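You operate a simulated robot arm through the tools that you are given. There is no shell and no other tool.

You are at the controls of a simulated two-armed robot. One attempt, no reset.

TASK
Carry the large window to the big trolley, set it down and let go.
Fine: place knob to TROLLEY, UP till CLEAR, GO till ARRIVED, DOWN till RESTING, then RELEASE.

The check looks at the end state, three seconds after you hand in, the way a careful person would. Anything else that was tipped, shoved, dropped, spilled or broken makes it a failure.

THE ROBOT
Two 7-joint arms with fingered hands on one trunk that stands fixed in place. Base frame: the origin is at the foot of the trunk, x ahead of it, y to its left, z up. Lengths are in m, angles in rad, forces in N, time in s.
The left shoulder is at [0.07, 0.172, 1.452], the right one opposite. Each reaches about 1.156 m from its shoulder. Payload 5 kg a hand.
Tool frame (each hand has its own): the origin (TCP) lies between the finger pads and is the grasp point; the fingertips stand 0.043 m ahead of it; z points along the fingers, y is the line along which they close. The gripper opens to 0.144 m; its body begins 0.05 m behind the TCP. The gripper is a hand of 5 fingers: y runs from the thumb to the fingers, the wrist lies at [-0.021, -0.124, -0.221] in the tool frame, and closing takes about 1.5 s.
Orientation is that of the tool frame in the base frame, as [roll, pitch, yaw] about the fixed x, y, z axes, in that order (R = Rz(yaw) Ry(pitch) Rx(roll)). With the fingers straight down and the wrist toward the robot, the tool's x, y and z point along [0, 1, 0], [1, 0, 0] and [0, 0, -1] of the base frame.

THE INTERFACE
- The arms move only by the tool step_arm. It takes "left_targets", "right_targets" or both (then of equal length, played together; a hand with none holds still); each is a list of rows, each a list of 3 entries, a list of its own where there are three numbers: the shift along the base's x, y, z in m, then the turn, a rotation vector about the base's x, y, z in rad, then the opening in per cent of the stroke, from 0 (shut) to 100 (fully open). In form: [[[x, y, z], [rx, ry, rz], fingers], ...]. A call has 1 to 20 rows; each row shifts and turns the commanded pose from where the row before left it. Rows are played at 5 a second. More than 0.05 m and 0.15 rad between two rows, or a gripper value outside its range, and nothing of the call is played. A pose out of reach is approached as far as the arm can. The call stops where the force on the tool passes 50 N (or 10 N more than at its start, if that is more) or the arm is blocked; 0.2 s more then pass. The fingers move at their own pace (about 0.045 m/s each) and stop on an object; they squeeze with about 26 N. The grip force told is the motor's: it shows also when the fingers shut on nothing. Time passes only in rows, and 0.2 s behind the last, so rows that do not move let the fingers close. The reply holds the time, the measured pose of the TCP, the force on the tool along the base axes, the opening and the grip force, in the units named above and with some noise, with the torque about the TCP (base axes, N m) and any sound that the robot's microphone picked up, and new pictures: "views" is both (left out), scene, wrist or none (wrist: the cameras of the hands that moved).
- Cameras (640 x 400 px; columns grow to the right, rows downward): "scene" is now at [0.132, 0.0428, 1.6978]; the picture's right is [0.47, -0.88, 0.00], its down [-0.42, -0.22, -0.88] and it looks along [0.78, 0.41, -0.48] (base axes); focal length 312 px, centre (320, 200). "left" rides on the left gripper at [-0.086, -0.108, -0.168] in its tool frame; the picture's right is [-0.80, -0.28, 0.53], its down [0.54, -0.73, 0.42] and it looks along [0.27, 0.63, 0.73] (tool axes); focal length 275 px, centre (320, 200). "right" rides on the right gripper at [0.086, -0.109, -0.168] in its tool frame; the picture's right is [-0.80, 0.28, -0.53], its down [-0.54, -0.73, 0.42] and it looks along [-0.27, 0.63, 0.73] (tool axes); focal length 275 px, centre (320, 200). There is no depth. A picture from a camera that has moved, and an enlarged one, comes with that camera's place and axes in the base frame and with its lens.
- lift_body(by): slides the trunk up (or, below 0, down) by that many m; the arms and the scene camera ride with it, the base frame stays. It gives what a move gives, with no picture.
- set_grasp(shape, hand): the hand has 5 fingers and takes this shape, open, in about a second: jaw (thumb against the fingers, like two jaws); tri (thumb and two fingers); tip (a fingertip pinch); poke (one finger out to press); point (the index stretched); flat (the hand flat); cup (the hand cupped); fist (a fist). The gripper value then closes the fingers along that shape, each until it touches; the sizes above hold for jaw. It gives what a move gives, with no picture.
- turn_head(pan, tilt): turns the head with the scene camera to pan (to the left, within 1.501 rad either way) and tilt (down, from -0.506 to 1.204), counted from straight ahead of the robot. It gives what a move gives, and a new picture of the scene camera.
- enlarge(camera, box): a new picture of the part [left, top, right, bottom] of that camera's present view, enlarged. It takes no simulated time.
- close_job(): hands the job in; it is judged then, once.

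Places have to be worked out from the pictures, the camera data and where the tool is seen. Open the grippers and draw the arms clear of the work before you hand the job in, unless the task says otherwise.

The tools are called after "Request:" as name(argument=value, ...) on one line, values as JSON. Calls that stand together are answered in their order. step_arm: Moves the arms, as the interface text tells. Its arguments: {"type":"object","properties":{"left_targets":{"type":"array"},"right_targets":{"type":"array"},"views":{"type":"string","enum":["both","scene","wrist","none"]}},"required":[]} The other tools are called the same way: lift_body (by) moves the trunk up or down; set_grasp (shape, hand) gives the hand a shape; turn_head (pan, tilt) turns the head that bears the scene camera; enlarge (camera, box) takes an enlarged picture of a part of a camera's view; close_job () hands the job in.

At the start:

```text
time_s: 0.0
left_position: [0.3855, 0.5722, 1.3848]
left_ee_rot: [3.141, -0.001, 1.57]
left_wrist_force: [-0.5, 0.2, 0.0]
left_wrist_torque: [0.04, 0.0, 0.0]
left_gripper_width: 0.1433
left_grasp_force: 0.1
left_shape: jaw
right_position: [0.8229, 0.0759, 1.3765]
right_ee_rot: [3.141, 0.001, 1.571]
right_wrist_force: [0.9, 0.2, -0.6]
right_wrist_torque: [0.02, 0.04, 0.01]
right_gripper_width: 0.1437
right_grasp_force: 0.1
right_shape: jaw
trunk travel left (down, up): [-0.55, 0.39]
head pan, tilt (commanded): [0.487, 0.497]
```

scene: 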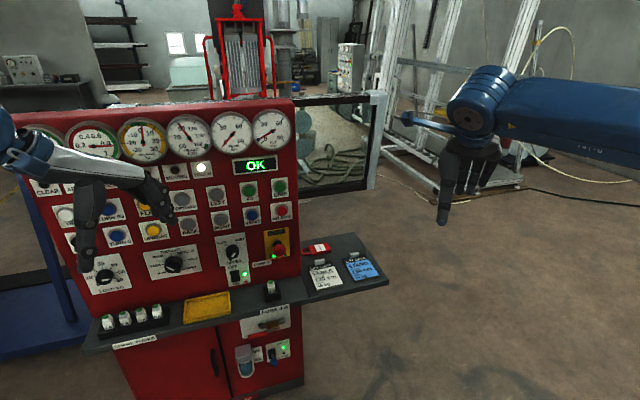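
right: 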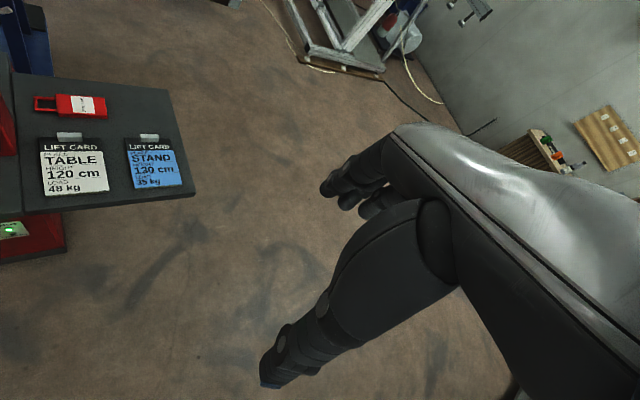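
left: 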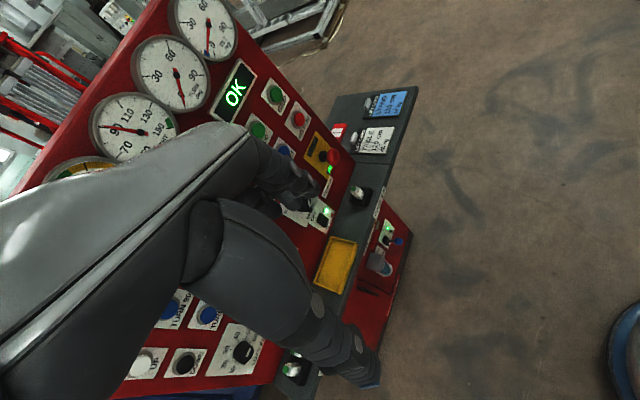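

I see a red control console ahead-left with gauges, buttons, knobs and lift cards. I'll enlarge parts of the panel to read labels before touching anything.

Request:
enlarge(camera="scene", box=[20, 150, 180, 250])

Request:
enlarge(camera="scene", box=[150, 150, 310, 250])

Request:
enlarge(camera="scene", box=[60, 230, 220, 330])

Request:
enlarge(camera="scene", box=[220, 230, 380, 330])

Request:
enlarge(camera="scene", box=[20, 90, 300, 265])

Request:
enlarge(camera="scene", box=[210, 300, 330, 400])

```text
4.00 times, centred on (100, 200) of scene
camera zoom: at [0.132, 0.0428, 1.6978], right [0.47, -0.88, 0.0], down [-0.42, -0.22, -0.88], along [0.78, 0.41, -0.48], focal length 1246 px, centre (1200, 200)
```

zoom: 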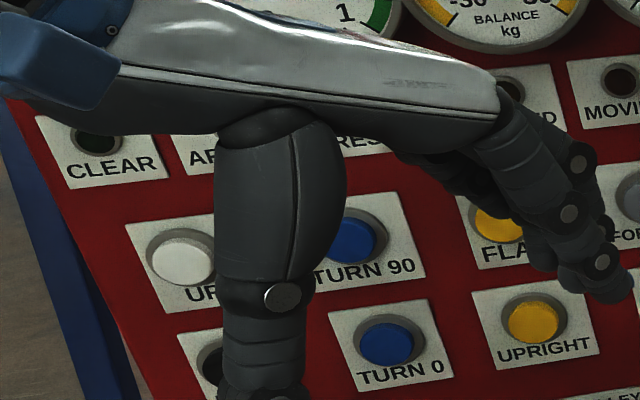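

```text
4.00 times, centred on (230, 200) of scene
camera zoom: at [0.132, 0.0428, 1.6978], right [0.47, -0.88, 0.0], down [-0.42, -0.22, -0.88], along [0.78, 0.41, -0.48], focal length 1246 px, centre (680, 200)
```

zoom: 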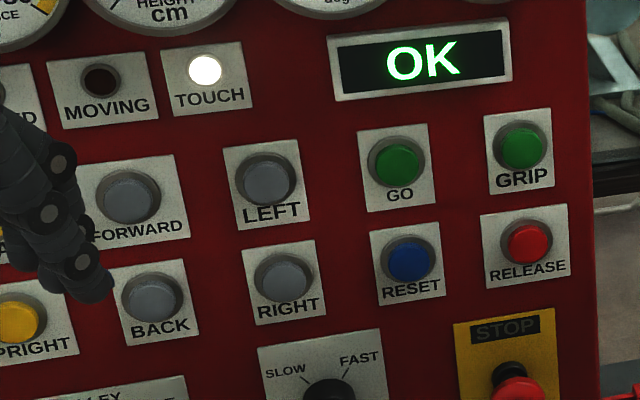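

```text
4.00 times, centred on (140, 280) of scene
camera zoom: at [0.132, 0.0428, 1.6978], right [0.47, -0.88, 0.0], down [-0.42, -0.22, -0.88], along [0.78, 0.41, -0.48], focal length 1246 px, centre (1040, -120)
```

zoom: 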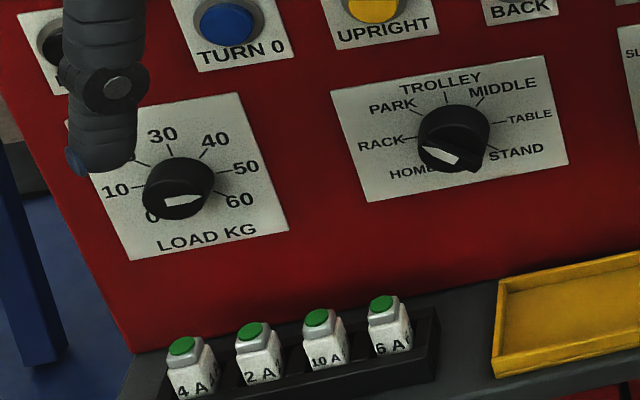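

```text
4.00 times, centred on (300, 280) of scene
camera zoom: at [0.132, 0.0428, 1.6978], right [0.47, -0.88, 0.0], down [-0.42, -0.22, -0.88], along [0.78, 0.41, -0.48], focal length 1246 px, centre (400, -120)
```

zoom: 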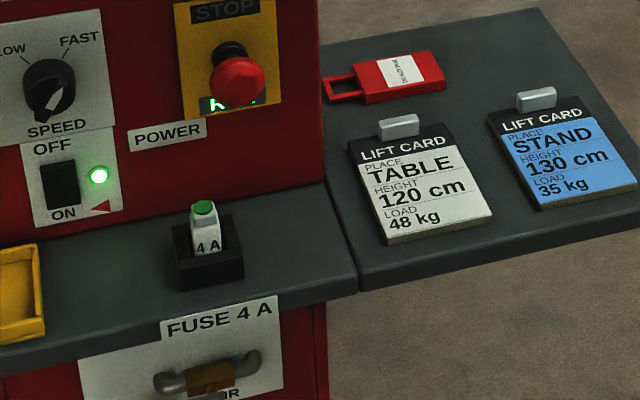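

```text
2.29 times, centred on (160, 178) of scene
camera zoom: at [0.132, 0.0428, 1.6978], right [0.47, -0.88, 0.0], down [-0.42, -0.22, -0.88], along [0.78, 0.41, -0.48], focal length 712 px, centre (686, 251)
```

zoom: 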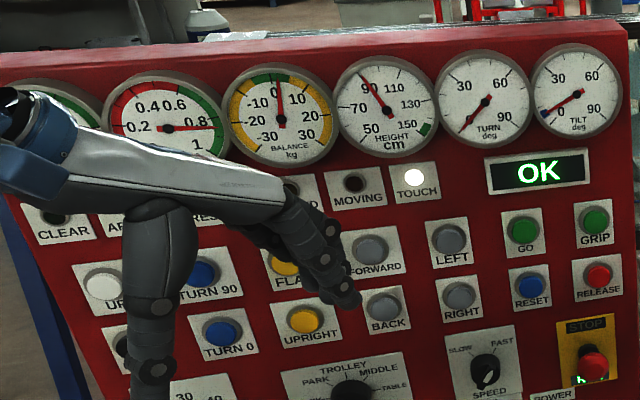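

```text
4.00 times, centred on (270, 350) of scene
camera zoom: at [0.132, 0.0428, 1.6978], right [0.47, -0.88, 0.0], down [-0.42, -0.22, -0.88], along [0.78, 0.41, -0.48], focal length 1246 px, centre (520, -400)
```

zoom: 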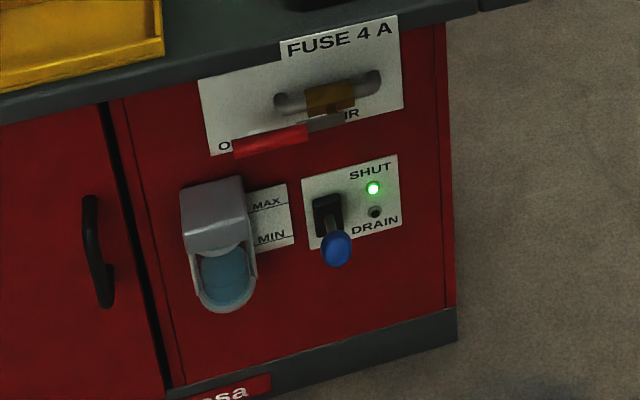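

The panel has the place knob (now apparently at HOME or STAND), UP/DOWN, GO, RELEASE, and the TOUCH lamp lit. I'll look around to find the window, the crane and the trolley before acting.

Request:
turn_head(pan=0.9, tilt=0.2)

```text
time_s: 0.9
left_position: [0.3858, 0.5721, 1.3845]
left_ee_rot: [-3.141, 0.001, 1.571]
left_wrist_force: [-0.3, -0.2, -0.3]
left_wrist_torque: [-0.03, 0.04, 0.01]
left_gripper_width: 0.1437
left_grasp_force: 0.1
left_shape: jaw
right_position: [0.8243, 0.076, 1.3785]
right_ee_rot: [3.141, 0.0, 1.572]
right_wrist_force: [-0.5, 0.2, 0.0]
right_wrist_torque: [0.0, -0.02, 0.02]
right_gripper_width: 0.1439
right_grasp_force: 0.0
right_shape: jaw
trunk travel left (down, up): [-0.55, 0.39]
head pan, tilt (commanded): [0.901, 0.201]
camera scene: at [0.1095, 0.0732, 1.7253], right [0.78, -0.62, 0.0], down [-0.12, -0.16, -0.98], along [0.61, 0.77, -0.2], focal length 312 px, centre (320, 200)
```

scene: 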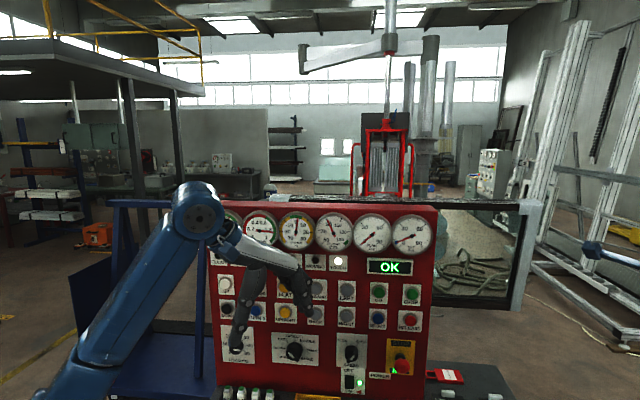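

The left forearm blocks part of the panel, so I'll draw the left hand back (toward −x) through free space where it came from the robot's side and look again.

Request:
step_arm(left_targets=[[[-0.04, 0, 0], [0, 0, 0], 100], [[-0.04, 0, 0], [0, 0, 0], 100], [[-0.04, 0, 0], [0, 0, 0], 100], [[-0.04, 0, 0], [0, 0, 0], 100], [[-0.03, 0, 0], [0, 0, 0], 100]], views="both")

```text
time_s: 2.1
left_position: [0.1946, 0.5728, 1.3845]
left_ee_rot: [3.141, 0.001, 1.571]
left_wrist_force: [1.0, -0.5, 0.7]
left_wrist_torque: [0.0, -0.03, -0.02]
left_gripper_width: 0.1439
left_grasp_force: 0.1
left_shape: jaw
right_position: [0.8203, 0.0748, 1.3789]
right_ee_rot: [3.141, -0.001, 1.57]
right_wrist_force: [-1.0, 0.1, 1.5]
right_wrist_torque: [0.03, -0.09, -0.02]
right_gripper_width: 0.1436
right_grasp_force: 0.1
right_shape: jaw
trunk travel left (down, up): [-0.55, 0.39]
head pan, tilt (commanded): [0.901, 0.201]
camera scene: at [0.1066, 0.0726, 1.7256], right [0.78, -0.62, 0.0], down [-0.12, -0.16, -0.98], along [0.61, 0.77, -0.2], focal length 312 px, centre (320, 200)
camera left: at [0.0852, 0.487, 1.5516], right [-0.28, -0.8, -0.53], down [-0.73, 0.54, -0.42], along [0.63, 0.27, -0.73], focal length 275 px, centre (320, 200)
```

scene: 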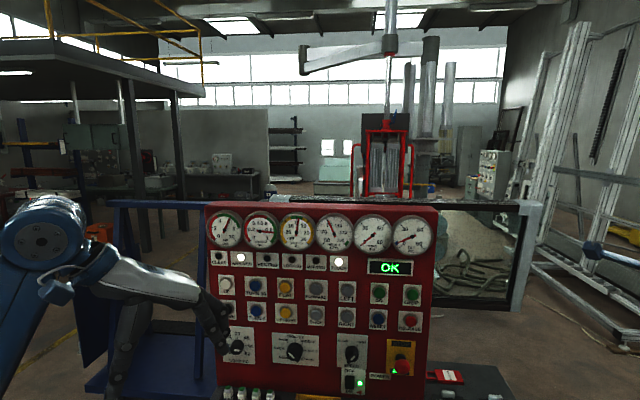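
left: 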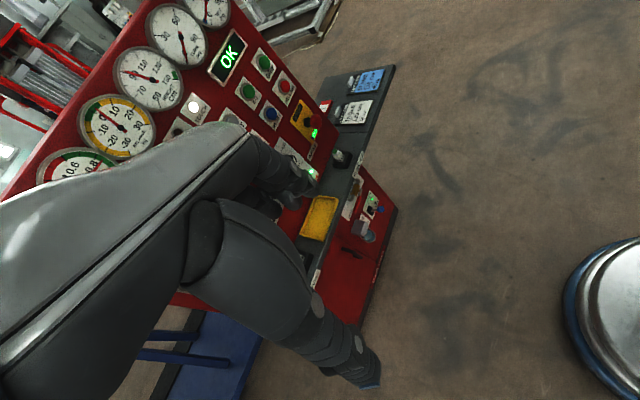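

Panel is almost entirely visible now. I'll enlarge the gauge/lamp rows, the knobs, and the background.

Request:
enlarge(camera="scene", box=[200, 205, 328, 285])

Request:
enlarge(camera="scene", box=[310, 205, 438, 285])

Request:
enlarge(camera="scene", box=[200, 270, 328, 350])

Request:
enlarge(camera="scene", box=[310, 270, 438, 350])

Request:
enlarge(camera="scene", box=[300, 100, 560, 262])

Request:
enlarge(camera="scene", box=[0, 100, 260, 262])

```text
5.00 times, centred on (264, 245) of scene
camera zoom: at [0.1066, 0.0726, 1.7256], right [0.78, -0.62, 0.0], down [-0.12, -0.16, -0.98], along [0.61, 0.77, -0.2], focal length 1557 px, centre (600, -25)
```

zoom: 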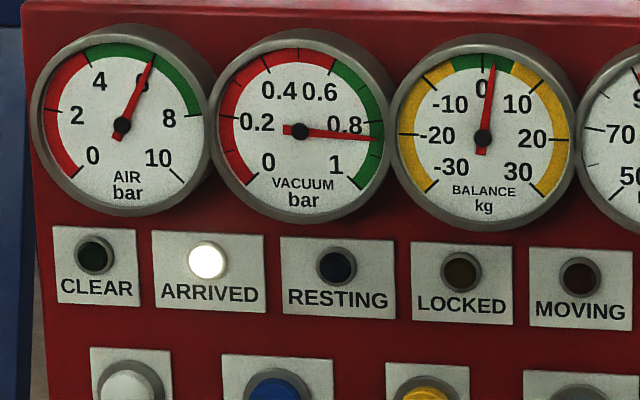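

```text
5.00 times, centred on (374, 245) of scene
camera zoom: at [0.1066, 0.0726, 1.7256], right [0.78, -0.62, 0.0], down [-0.12, -0.16, -0.98], along [0.61, 0.77, -0.2], focal length 1557 px, centre (50, -25)
```

zoom: 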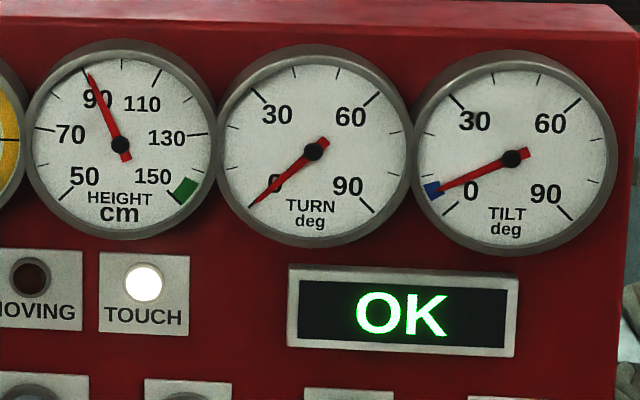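

```text
5.00 times, centred on (264, 310) of scene
camera zoom: at [0.1066, 0.0726, 1.7256], right [0.78, -0.62, 0.0], down [-0.12, -0.16, -0.98], along [0.61, 0.77, -0.2], focal length 1557 px, centre (600, -350)
```

zoom: 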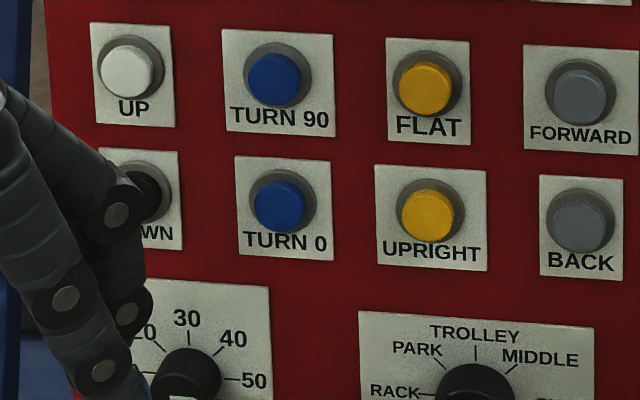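

```text
5.00 times, centred on (374, 310) of scene
camera zoom: at [0.1066, 0.0726, 1.7256], right [0.78, -0.62, 0.0], down [-0.12, -0.16, -0.98], along [0.61, 0.77, -0.2], focal length 1557 px, centre (50, -350)
```

zoom: 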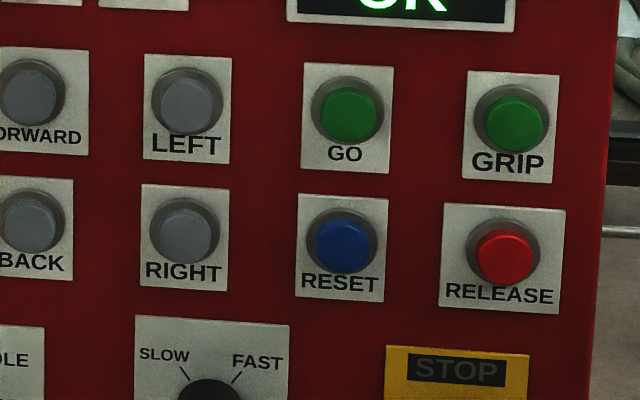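

```text
2.46 times, centred on (430, 181) of scene
camera zoom: at [0.1066, 0.0726, 1.7256], right [0.78, -0.62, 0.0], down [-0.12, -0.16, -0.98], along [0.61, 0.77, -0.2], focal length 767 px, centre (49, 247)
```

zoom: 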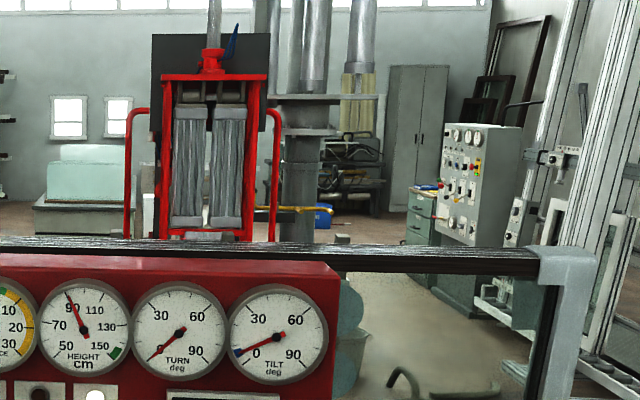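

```text
2.46 times, centred on (130, 181) of scene
camera zoom: at [0.1066, 0.0726, 1.7256], right [0.78, -0.62, 0.0], down [-0.12, -0.16, -0.98], along [0.61, 0.77, -0.2], focal length 767 px, centre (788, 247)
```

zoom: 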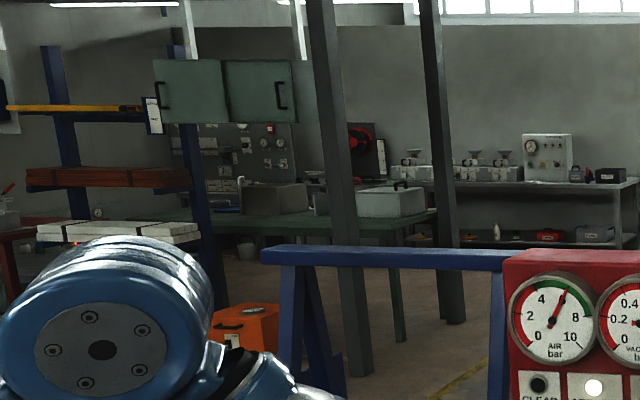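

Air, vacuum (0.87) and balance are in the green; height is 90 cm, ARRIVED and TOUCH lamps are lit, display OK. I'll enlarge the knobs to find their pointers.

Request:
enlarge(camera="scene", box=[264, 325, 328, 365])

Request:
enlarge(camera="scene", box=[205, 320, 269, 360])

Request:
enlarge(camera="scene", box=[328, 330, 424, 390])

```text
10.00 times, centred on (296, 345) of scene
camera zoom: at [0.1066, 0.0726, 1.7256], right [0.78, -0.62, 0.0], down [-0.12, -0.16, -0.98], along [0.61, 0.77, -0.2], focal length 3115 px, centre (560, -1250)
```

zoom: 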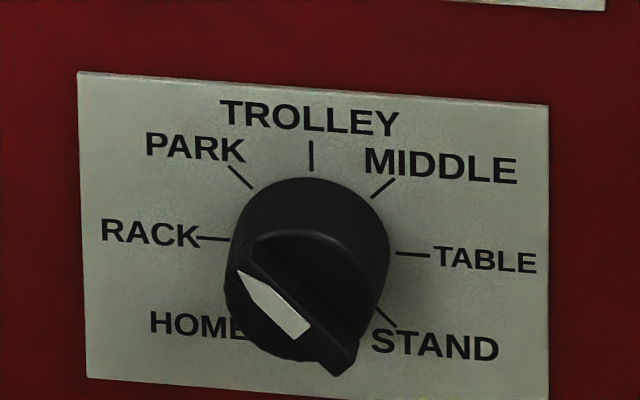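

```text
10.00 times, centred on (237, 340) of scene
camera zoom: at [0.1066, 0.0726, 1.7256], right [0.78, -0.62, 0.0], down [-0.12, -0.16, -0.98], along [0.61, 0.77, -0.2], focal length 3115 px, centre (1150, -1200)
```

zoom: 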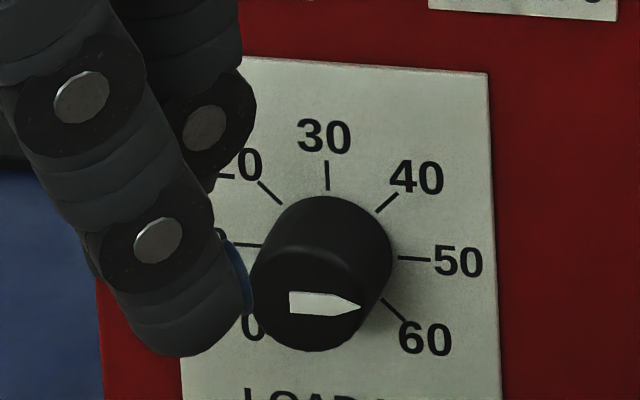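

```text
6.67 times, centred on (376, 360) of scene
camera zoom: at [0.1066, 0.0726, 1.7256], right [0.78, -0.62, 0.0], down [-0.12, -0.16, -0.98], along [0.61, 0.77, -0.2], focal length 2076 px, centre (-53, -867)
```

zoom: 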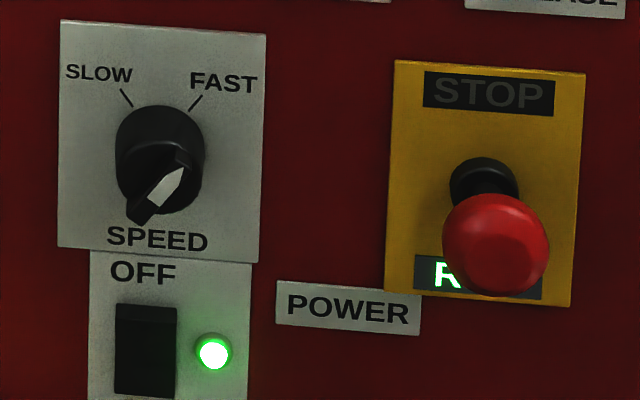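

The place knob points to PARK, LOAD to about 50, SPEED to FAST, power is on. Next I'll look left and right to find the trolley and the travel path of the load.

Request:
turn_head(pan=1.5, tilt=0.2)

Request:
turn_head(pan=0.0, tilt=0.2)

Request:
turn_head(pan=-1.2, tilt=0.3)

```text
time_s: 3.1
left_position: [0.1973, 0.5739, 1.3835]
left_ee_rot: [-3.141, -0.001, 1.571]
left_wrist_force: [-0.2, -0.3, 0.4]
left_wrist_torque: [0.01, 0.0, -0.01]
left_gripper_width: 0.1438
left_grasp_force: 0.0
left_shape: jaw
right_position: [0.8234, 0.0759, 1.3775]
right_ee_rot: [3.141, -0.002, 1.57]
right_wrist_force: [0.5, 0.1, -0.3]
right_wrist_torque: [-0.01, 0.0, -0.02]
right_gripper_width: 0.1439
right_grasp_force: 0.0
right_shape: jaw
trunk travel left (down, up): [-0.55, 0.39]
head pan, tilt (commanded): [1.499, 0.201]
camera scene: at [0.0586, 0.0932, 1.7253], right [1.0, -0.07, 0.0], down [-0.01, -0.2, -0.98], along [0.07, 0.98, -0.2], focal length 312 px, centre (320, 200)
```

scene: 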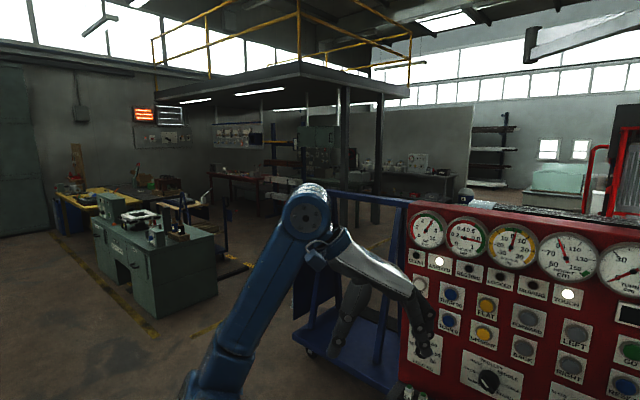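

```text
time_s: 4.7
left_position: [0.1969, 0.5739, 1.383]
left_ee_rot: [-3.141, 0.0, 1.571]
left_wrist_force: [-0.2, 0.2, -0.3]
left_wrist_torque: [-0.02, 0.03, 0.01]
left_gripper_width: 0.1438
left_grasp_force: 0.0
left_shape: jaw
right_position: [0.8221, 0.0763, 1.3772]
right_ee_rot: [-3.141, -0.002, 1.57]
right_wrist_force: [0.2, -0.3, 0.1]
right_wrist_torque: [-0.01, 0.0, 0.02]
right_gripper_width: 0.1437
right_grasp_force: 0.1
right_shape: jaw
trunk travel left (down, up): [-0.55, 0.39]
head pan, tilt (commanded): [0.0, 0.201]
camera scene: at [0.1447, 0.0003, 1.7254], right [0.0, -1.0, 0.0], down [-0.2, 0.0, -0.98], along [0.98, 0.0, -0.2], focal length 312 px, centre (320, 200)
```

scene: 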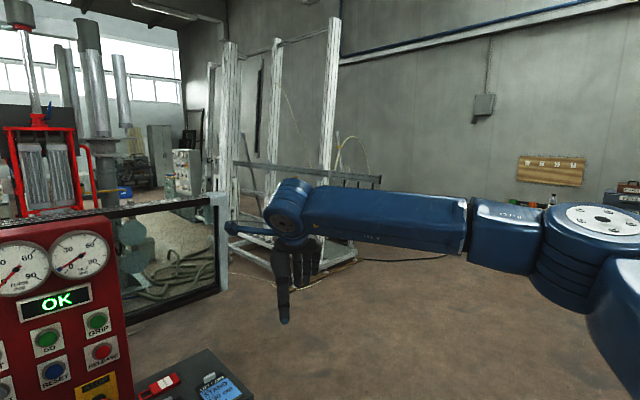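

```text
time_s: 6.1
left_position: [0.1969, 0.5732, 1.3827]
left_ee_rot: [-3.141, -0.001, 1.572]
left_wrist_force: [0.6, 0.8, -0.5]
left_wrist_torque: [0.05, -0.02, 0.0]
left_gripper_width: 0.1439
left_grasp_force: 0.1
left_shape: jaw
right_position: [0.8216, 0.0757, 1.3775]
right_ee_rot: [-3.14, 0.0, 1.572]
right_wrist_force: [0.5, 0.1, 0.4]
right_wrist_torque: [0.01, 0.0, 0.02]
right_gripper_width: 0.1436
right_grasp_force: 0.0
right_shape: jaw
trunk travel left (down, up): [-0.55, 0.39]
head pan, tilt (commanded): [-1.201, 0.3]
camera scene: at [0.0854, -0.0868, 1.7161], right [-0.93, -0.36, 0.0], down [-0.11, 0.28, -0.96], along [0.35, -0.89, -0.3], focal length 312 px, centre (320, 200)
```

scene: 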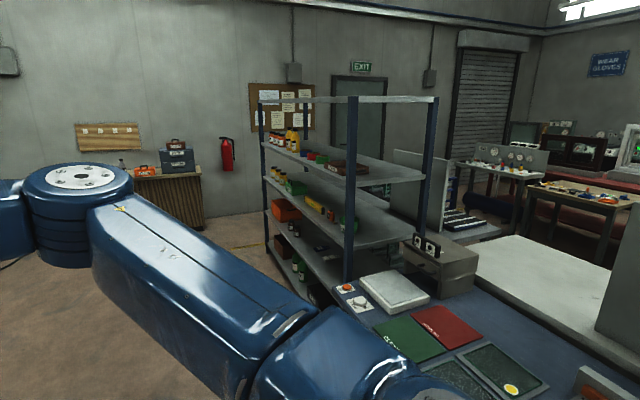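

The blue A-frame on wheels left of/behind the console looks like the big trolley; the window hangs on the red vacuum lifter behind the console. I'll look closer at the trolley area for obstacles.

Request:
turn_head(pan=1.25, tilt=0.45)

Request:
enlarge(camera="scene", box=[130, 50, 450, 250])

```text
time_s: 8.3
left_position: [0.1959, 0.574, 1.3827]
left_ee_rot: [3.141, 0.0, 1.57]
left_wrist_force: [0.8, 0.4, -0.1]
left_wrist_torque: [0.02, -0.01, 0.0]
left_gripper_width: 0.1435
left_grasp_force: 0.1
left_shape: jaw
right_position: [0.8222, 0.0766, 1.3773]
right_ee_rot: [3.141, -0.001, 1.573]
right_wrist_force: [0.2, -0.5, 0.5]
right_wrist_torque: [0.0, 0.0, 0.03]
right_gripper_width: 0.1436
right_grasp_force: 0.1
right_shape: jaw
trunk travel left (down, up): [-0.55, 0.39]
head pan, tilt (commanded): [1.25, 0.45]
camera scene: at [0.0805, 0.0874, 1.7021], right [0.95, -0.32, 0.0], down [-0.14, -0.41, -0.9], along [0.28, 0.85, -0.44], focal length 312 px, centre (320, 200)
```

scene: 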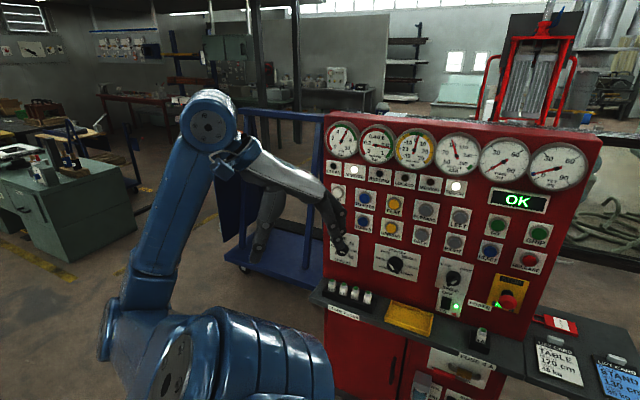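

```text
2.00 times, centred on (290, 150) of scene
camera zoom: at [0.0805, 0.0874, 1.7021], right [0.95, -0.32, 0.0], down [-0.14, -0.41, -0.9], along [0.28, 0.85, -0.44], focal length 623 px, centre (380, 300)
```

zoom: 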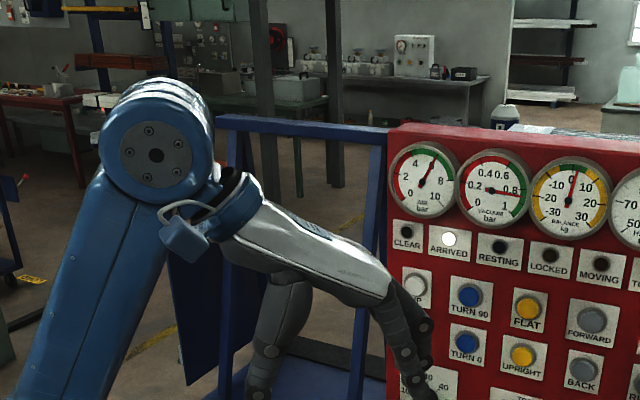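

I judge GO to be near [0.85, 0.70, 1.22] by triangulating between the scene and left wrist cameras. I'll enlarge the left wrist view to get more accurate points on the panel for its plane.

Request:
enlarge(camera="left", box=[200, 30, 360, 130])

Request:
enlarge(camera="left", box=[60, 0, 252, 120])

Request:
enlarge(camera="left", box=[240, 120, 400, 220])

Request:
turn_head(pan=0.9, tilt=0.45)

```text
4.00 times, centred on (280, 80) of left
camera zoom: at [0.0881, 0.4878, 1.5512], right [-0.28, -0.8, -0.53], down [-0.73, 0.54, -0.42], along [0.63, 0.27, -0.73], focal length 1101 px, centre (480, 680)
```

zoom: 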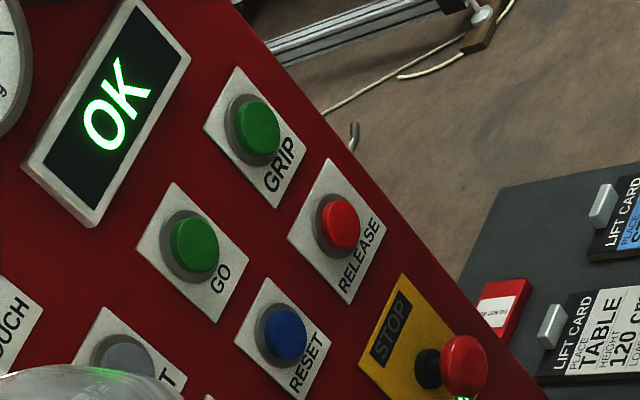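

```text
3.33 times, centred on (156, 60) of left
camera zoom: at [0.0881, 0.4878, 1.5512], right [-0.28, -0.8, -0.53], down [-0.73, 0.54, -0.42], along [0.63, 0.27, -0.73], focal length 918 px, centre (867, 667)
```

zoom: 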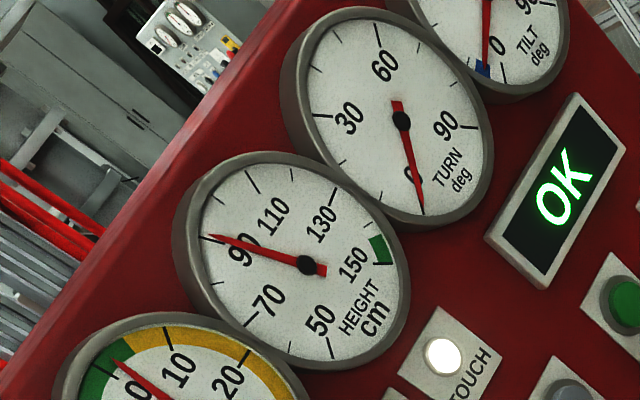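

```text
4.00 times, centred on (320, 170) of left
camera zoom: at [0.0881, 0.4878, 1.5512], right [-0.28, -0.8, -0.53], down [-0.73, 0.54, -0.42], along [0.63, 0.27, -0.73], focal length 1101 px, centre (320, 320)
```

zoom: 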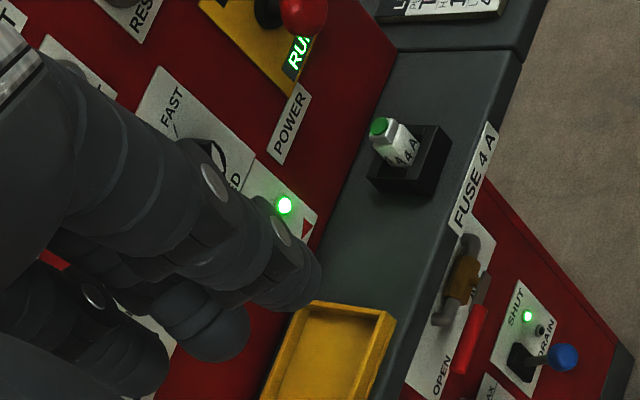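

```text
time_s: 9.1
left_position: [0.1984, 0.5744, 1.3846]
left_ee_rot: [3.141, -0.001, 1.571]
left_wrist_force: [0.0, 0.9, -0.7]
left_wrist_torque: [-0.02, 0.02, 0.02]
left_gripper_width: 0.1436
left_grasp_force: 0.1
left_shape: jaw
right_position: [0.8215, 0.0752, 1.3766]
right_ee_rot: [3.142, -0.001, 1.571]
right_wrist_force: [-0.5, -0.1, 0.5]
right_wrist_torque: [-0.01, -0.01, 0.02]
right_gripper_width: 0.1436
right_grasp_force: 0.1
right_shape: jaw
trunk travel left (down, up): [-0.55, 0.39]
head pan, tilt (commanded): [0.901, 0.45]
camera scene: at [0.1085, 0.0723, 1.7021], right [0.78, -0.62, 0.0], down [-0.27, -0.34, -0.9], along [0.56, 0.71, -0.44], focal length 312 px, centre (320, 200)
```

scene: 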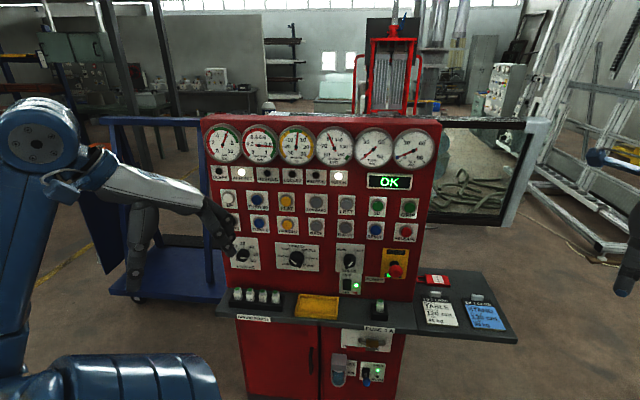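

I have a good view of the panel from here. I'll enlarge it for exact pixel positions of all buttons and knobs.

Request:
enlarge(camera="scene", box=[200, 180, 328, 260])

Request:
enlarge(camera="scene", box=[320, 170, 448, 250])

Request:
enlarge(camera="scene", box=[260, 220, 420, 320])

Request:
enlarge(camera="scene", box=[190, 100, 510, 300])

```text
5.00 times, centred on (264, 220) of scene
camera zoom: at [0.1085, 0.0723, 1.7021], right [0.78, -0.62, 0.0], down [-0.27, -0.34, -0.9], along [0.56, 0.71, -0.44], focal length 1557 px, centre (600, 100)
```

zoom: 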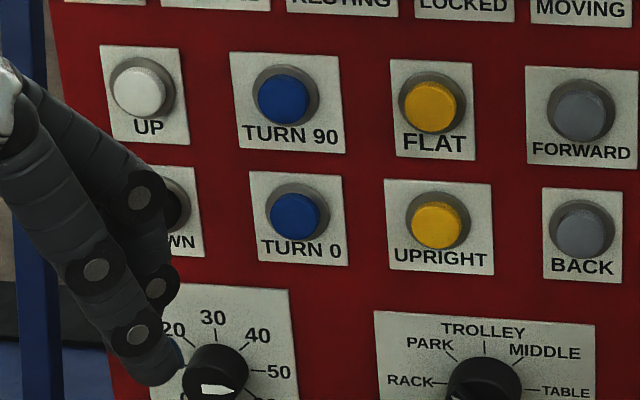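

```text
5.00 times, centred on (384, 210) of scene
camera zoom: at [0.1085, 0.0723, 1.7021], right [0.78, -0.62, 0.0], down [-0.27, -0.34, -0.9], along [0.56, 0.71, -0.44], focal length 1557 px, centre (0, 150)
```

zoom: 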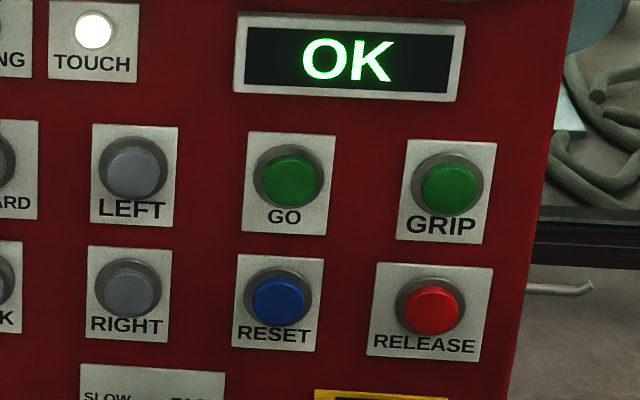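

```text
4.00 times, centred on (340, 270) of scene
camera zoom: at [0.1085, 0.0723, 1.7021], right [0.78, -0.62, 0.0], down [-0.27, -0.34, -0.9], along [0.56, 0.71, -0.44], focal length 1246 px, centre (240, -80)
```

zoom: 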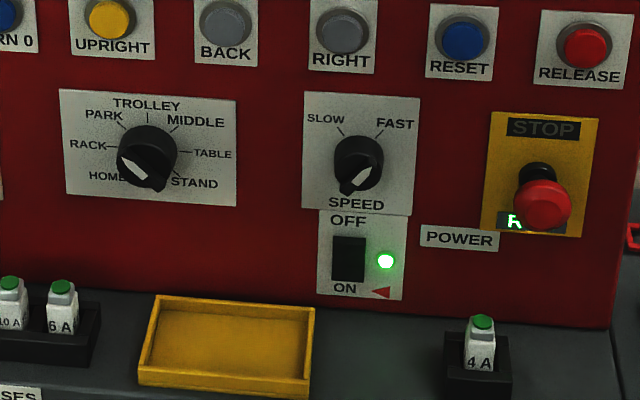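

```text
2.00 times, centred on (350, 200) of scene
camera zoom: at [0.1085, 0.0723, 1.7021], right [0.78, -0.62, 0.0], down [-0.27, -0.34, -0.9], along [0.56, 0.71, -0.44], focal length 623 px, centre (260, 200)
```

zoom: 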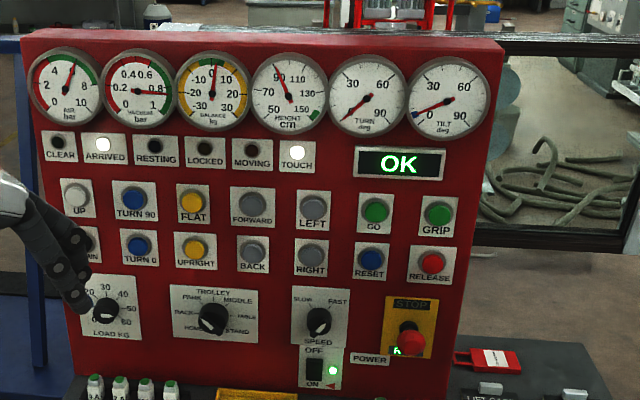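

The panel is vertical, facing the robot at 45°: caps lie on the plane 0.702x+0.711y≈1.087, with UP ≈[0.473,1.062,1.226], GO ≈[0.849,0.691,1.223], RELEASE ≈[0.926,0.616,1.127], and the place knob ≈[0.65,0.89,0.99]. The knob comes first, so I'll start turning the left hand so its fingers point forward, staying well away from the panel.

Request:
step_arm(left_targets=[[[0, 0, 0], [0, -0.15, 0], 100], [[0, 0, 0], [0, -0.15, 0], 100], [[0, 0, 0], [0, -0.15, 0], 100], [[0, 0, 0], [0, -0.15, 0], 100], [[0, 0, 0], [0, -0.15, 0], 100], [[0, 0, 0], [0, -0.15, 0], 100], [[0, 0, 0], [0, -0.15, 0], 100], [[0, 0, 0], [0, -0.15, 0], 100], [[0, 0, 0], [0, -0.15, 0], 100], [[0, 0, 0], [0, -0.15, 0], 100], [[0, 0, 0], [0, -0.07, 0], 100]], views="both")

```text
time_s: 11.5
left_position: [0.1962, 0.5733, 1.3842]
left_ee_rot: [1.57, 0.0, 1.571]
left_wrist_force: [0.4, 0.2, -0.5]
left_wrist_torque: [0.03, 0.0, 0.01]
left_gripper_width: 0.1438
left_grasp_force: 0.1
left_shape: jaw
right_position: [0.8224, 0.0761, 1.3769]
right_ee_rot: [3.141, -0.001, 1.571]
right_wrist_force: [0.5, 0.3, 0.6]
right_wrist_torque: [0.0, -0.01, 0.04]
right_gripper_width: 0.1436
right_grasp_force: 0.0
right_shape: jaw
trunk travel left (down, up): [-0.55, 0.39]
head pan, tilt (commanded): [0.901, 0.45]
camera scene: at [0.1091, 0.0721, 1.7021], right [0.78, -0.62, 0.0], down [-0.27, -0.34, -0.9], along [0.56, 0.71, -0.44], focal length 312 px, centre (320, 200)
camera left: at [0.0282, 0.4865, 1.2759], right [0.53, -0.8, -0.28], down [0.42, 0.54, -0.73], along [0.73, 0.27, 0.63], focal length 275 px, centre (320, 200)
```

scene: 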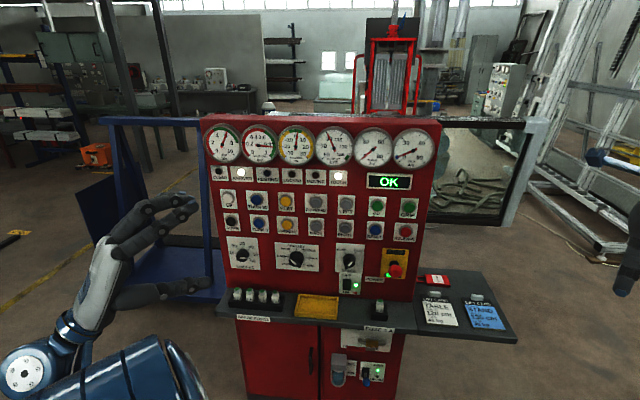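
left: 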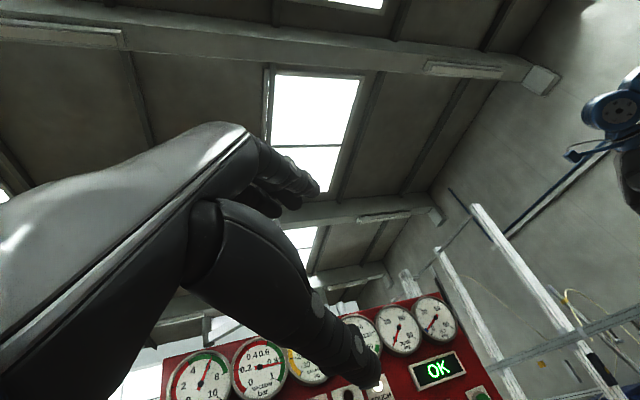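

The panel is fully visible now. I'll enlarge around the place knob and LOAD/DOWN for exact positions.

Request:
enlarge(camera="scene", box=[266, 235, 330, 275])

Request:
enlarge(camera="scene", box=[205, 160, 285, 210])

Request:
enlarge(camera="scene", box=[205, 180, 301, 240])

Request:
enlarge(camera="scene", box=[60, 170, 220, 330])

```text
10.00 times, centred on (298, 255) of scene
camera zoom: at [0.1091, 0.0721, 1.7021], right [0.78, -0.62, 0.0], down [-0.27, -0.34, -0.9], along [0.56, 0.71, -0.44], focal length 3115 px, centre (540, -350)
```

zoom: 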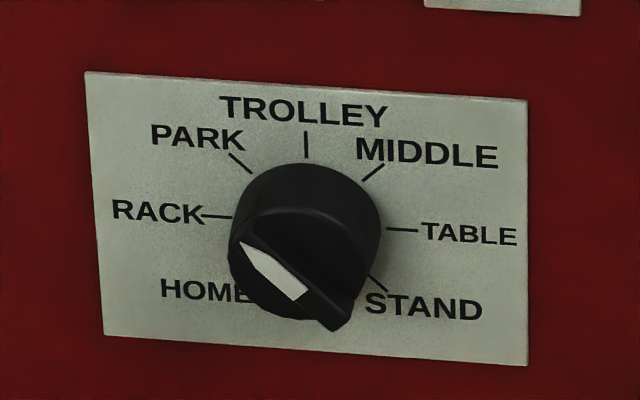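

```text
8.00 times, centred on (245, 185) of scene
camera zoom: at [0.1091, 0.0721, 1.7021], right [0.78, -0.62, 0.0], down [-0.27, -0.34, -0.9], along [0.56, 0.71, -0.44], focal length 2492 px, centre (920, 320)
```

zoom: 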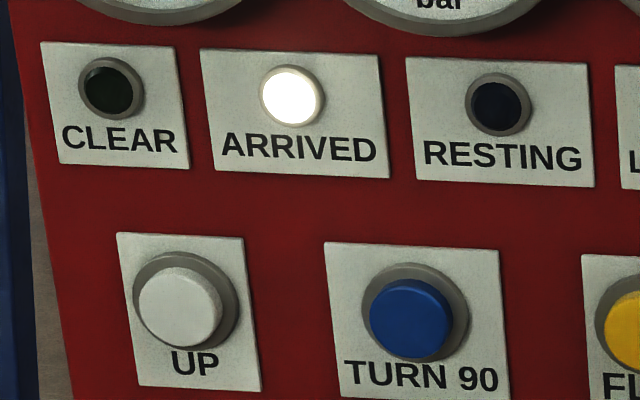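

```text
6.67 times, centred on (253, 210) of scene
camera zoom: at [0.1091, 0.0721, 1.7021], right [0.78, -0.62, 0.0], down [-0.27, -0.34, -0.9], along [0.56, 0.71, -0.44], focal length 2076 px, centre (767, 133)
```

zoom: 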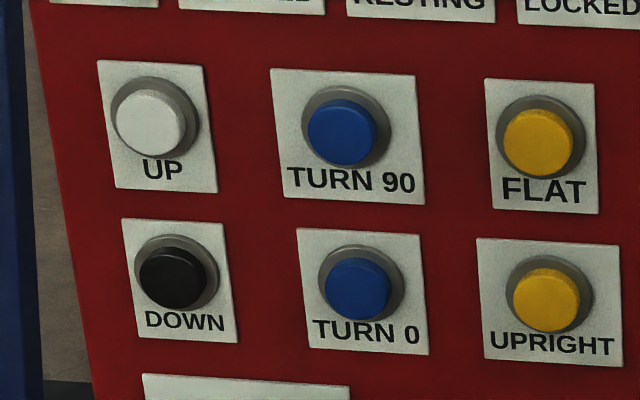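

```text
2.50 times, centred on (140, 250) of scene
camera zoom: at [0.1091, 0.0721, 1.7021], right [0.78, -0.62, 0.0], down [-0.27, -0.34, -0.9], along [0.56, 0.71, -0.44], focal length 779 px, centre (770, 75)
```

zoom: 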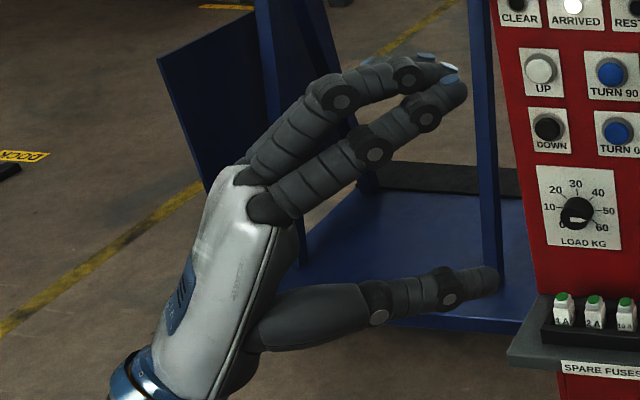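

The knob axis is at about [0.653, 0.902, 0.978] with the knob about 4 cm proud and 5.8 cm in diameter, pointer at PARK. I'll lower the trunk 0.25 m so the left arm reaches the knob comfortably; both hands stay over free floor.

Request:
lift_body(by=-0.25)

Request:
turn_head(pan=0.9, tilt=0.3)

```text
time_s: 14.1
left_position: [0.1961, 0.5726, 1.1339]
left_ee_rot: [1.572, 0.0, 1.572]
left_wrist_force: [-0.5, 0.2, -0.1]
left_wrist_torque: [0.0, -0.04, 0.01]
left_gripper_width: 0.1438
left_grasp_force: 0.1
left_shape: jaw
right_position: [0.8225, 0.0753, 1.1268]
right_ee_rot: [3.141, -0.001, 1.572]
right_wrist_force: [-0.3, 0.1, 0.5]
right_wrist_torque: [0.0, 0.0, 0.0]
right_gripper_width: 0.1436
right_grasp_force: 0.0
right_shape: jaw
trunk travel left (down, up): [-0.3, 0.64]
head pan, tilt (commanded): [0.901, 0.45]
```

```text
time_s: 14.8
left_position: [0.1973, 0.5722, 1.1344]
left_ee_rot: [1.572, 0.0, 1.572]
left_wrist_force: [-1.1, -0.1, -0.9]
left_wrist_torque: [0.02, 0.02, 0.03]
left_gripper_width: 0.1438
left_grasp_force: 0.1
left_shape: jaw
right_position: [0.8223, 0.0752, 1.1278]
right_ee_rot: [3.141, 0.0, 1.572]
right_wrist_force: [0.2, 0.0, -0.1]
right_wrist_torque: [0.0, -0.04, 0.01]
right_gripper_width: 0.1436
right_grasp_force: 0.0
right_shape: jaw
trunk travel left (down, up): [-0.3, 0.64]
head pan, tilt (commanded): [0.901, 0.3]
camera scene: at [0.1094, 0.0733, 1.466], right [0.78, -0.62, 0.0], down [-0.18, -0.23, -0.95], along [0.59, 0.75, -0.3], focal length 312 px, centre (320, 200)
```

scene: 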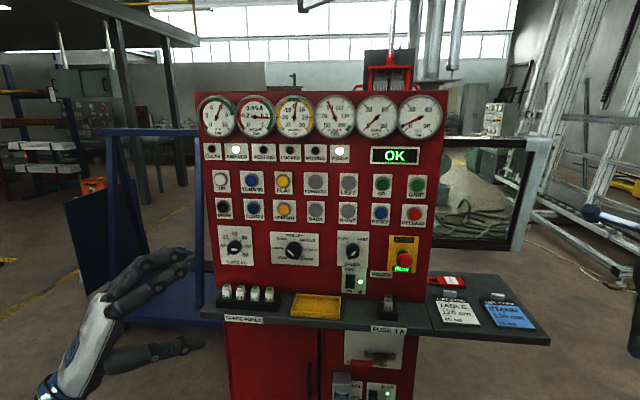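

This lower view gives a second baseline; I'll enlarge the knobs and buttons here to check the positions.

Request:
enlarge(camera="scene", box=[262, 225, 326, 265])

Request:
enlarge(camera="scene", box=[200, 140, 296, 200])

Request:
enlarge(camera="scene", box=[350, 165, 446, 225])

```text
10.00 times, centred on (294, 245) of scene
camera zoom: at [0.1094, 0.0733, 1.466], right [0.78, -0.62, 0.0], down [-0.18, -0.23, -0.95], along [0.59, 0.75, -0.3], focal length 3115 px, centre (580, -250)
```

zoom: 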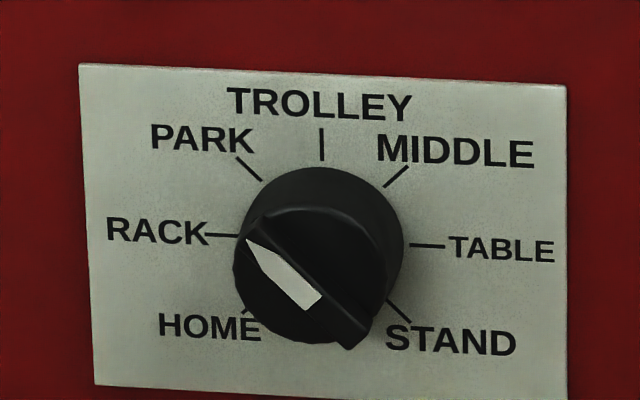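

```text
6.67 times, centred on (248, 170) of scene
camera zoom: at [0.1094, 0.0733, 1.466], right [0.78, -0.62, 0.0], down [-0.18, -0.23, -0.95], along [0.59, 0.75, -0.3], focal length 2076 px, centre (800, 400)
```

zoom: 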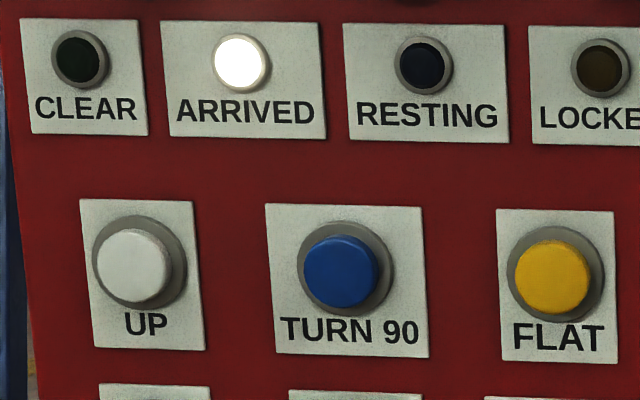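

```text
6.67 times, centred on (398, 195) of scene
camera zoom: at [0.1094, 0.0733, 1.466], right [0.78, -0.62, 0.0], down [-0.18, -0.23, -0.95], along [0.59, 0.75, -0.3], focal length 2076 px, centre (-200, 233)
```

zoom: 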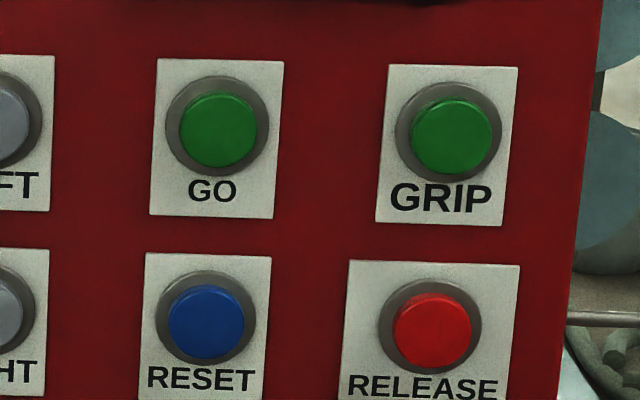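

V5/V6 triangulation agrees within about 1 cm: knob axis ≈[0.651, 0.899, 0.982]. I'll bring the left hand to a stand-off 0.20 m in front of it, yawed 45° to face the panel, then rolled 45° so the fingers close across the knob's wing.

Request:
step_arm(left_targets=[[[0.0262, 0.0154, -0.0127], [0, 0, 0.132], 100], [[0.0262, 0.0154, -0.0127], [0, 0, 0.132], 100], [[0.0262, 0.0154, -0.0127], [0, 0, 0.132], 100], [[0.0262, 0.0154, -0.0127], [0, 0, 0.132], 100], [[0.0262, 0.0154, -0.0127], [0, 0, 0.132], 100], [[0.0262, 0.0154, -0.0127], [0, 0, 0.132], 100], [[0.0262, 0.0154, -0.0127], [0.0919, 0.093, 0], 100], [[0.0262, 0.0154, -0.0127], [0.0919, 0.093, 0], 100], [[0.0262, 0.0154, -0.0127], [0.0919, 0.093, 0], 100], [[0.0262, 0.0154, -0.0127], [0.0919, 0.093, 0], 100], [[0.0262, 0.0154, -0.0127], [0.0919, 0.093, 0], 100], [[0.0262, 0.0154, -0.0127], [0.0919, 0.093, 0], 100]], views="both")

```text
time_s: 16.3
left_position: [0.3427, 0.6946, 1.1092]
left_ee_rot: [1.486, -0.128, 2.408]
left_wrist_force: [1.0, 0.7, -0.1]
left_wrist_torque: [0.05, 0.02, 0.02]
left_gripper_width: 0.1439
left_grasp_force: 0.1
left_shape: jaw
right_position: [0.8225, 0.0766, 1.1262]
right_ee_rot: [3.141, -0.001, 1.57]
right_wrist_force: [-0.7, 0.3, 0.4]
right_wrist_torque: [-0.03, 0.02, -0.01]
right_gripper_width: 0.1435
right_grasp_force: 0.1
right_shape: jaw
trunk travel left (down, up): [-0.3, 0.64]
head pan, tilt (commanded): [0.901, 0.3]
stopped in row 7 (left hand): the arm was blocked; the commanded pose is now the measured one
camera scene: at [0.11, 0.0737, 1.466], right [0.78, -0.62, 0.0], down [-0.18, -0.23, -0.96], along [0.59, 0.75, -0.3], focal length 312 px, centre (320, 200)
camera left: at [0.2872, 0.5311, 0.9767], right [0.94, -0.1, -0.34], down [-0.14, 0.78, -0.61], along [0.32, 0.62, 0.72], focal length 275 px, centre (320, 200)
```

scene: 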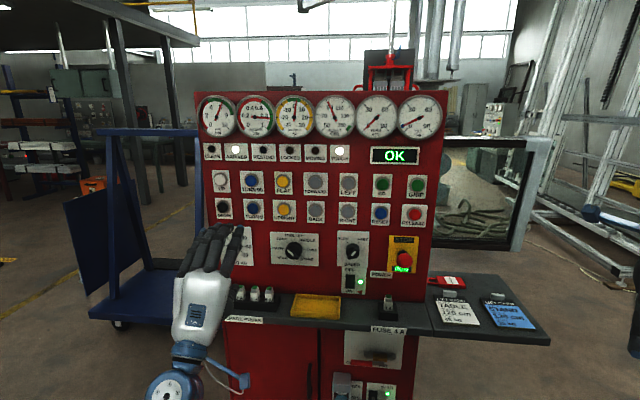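
left: 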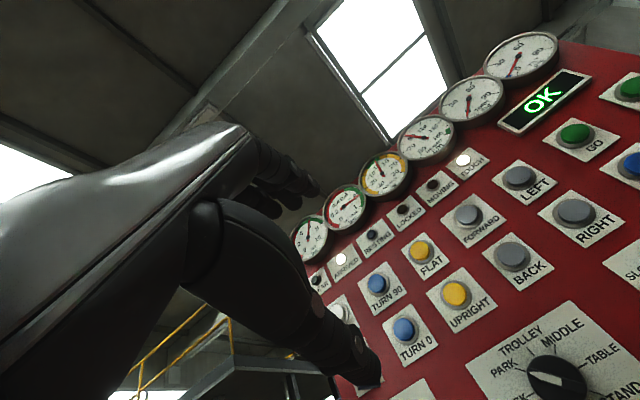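

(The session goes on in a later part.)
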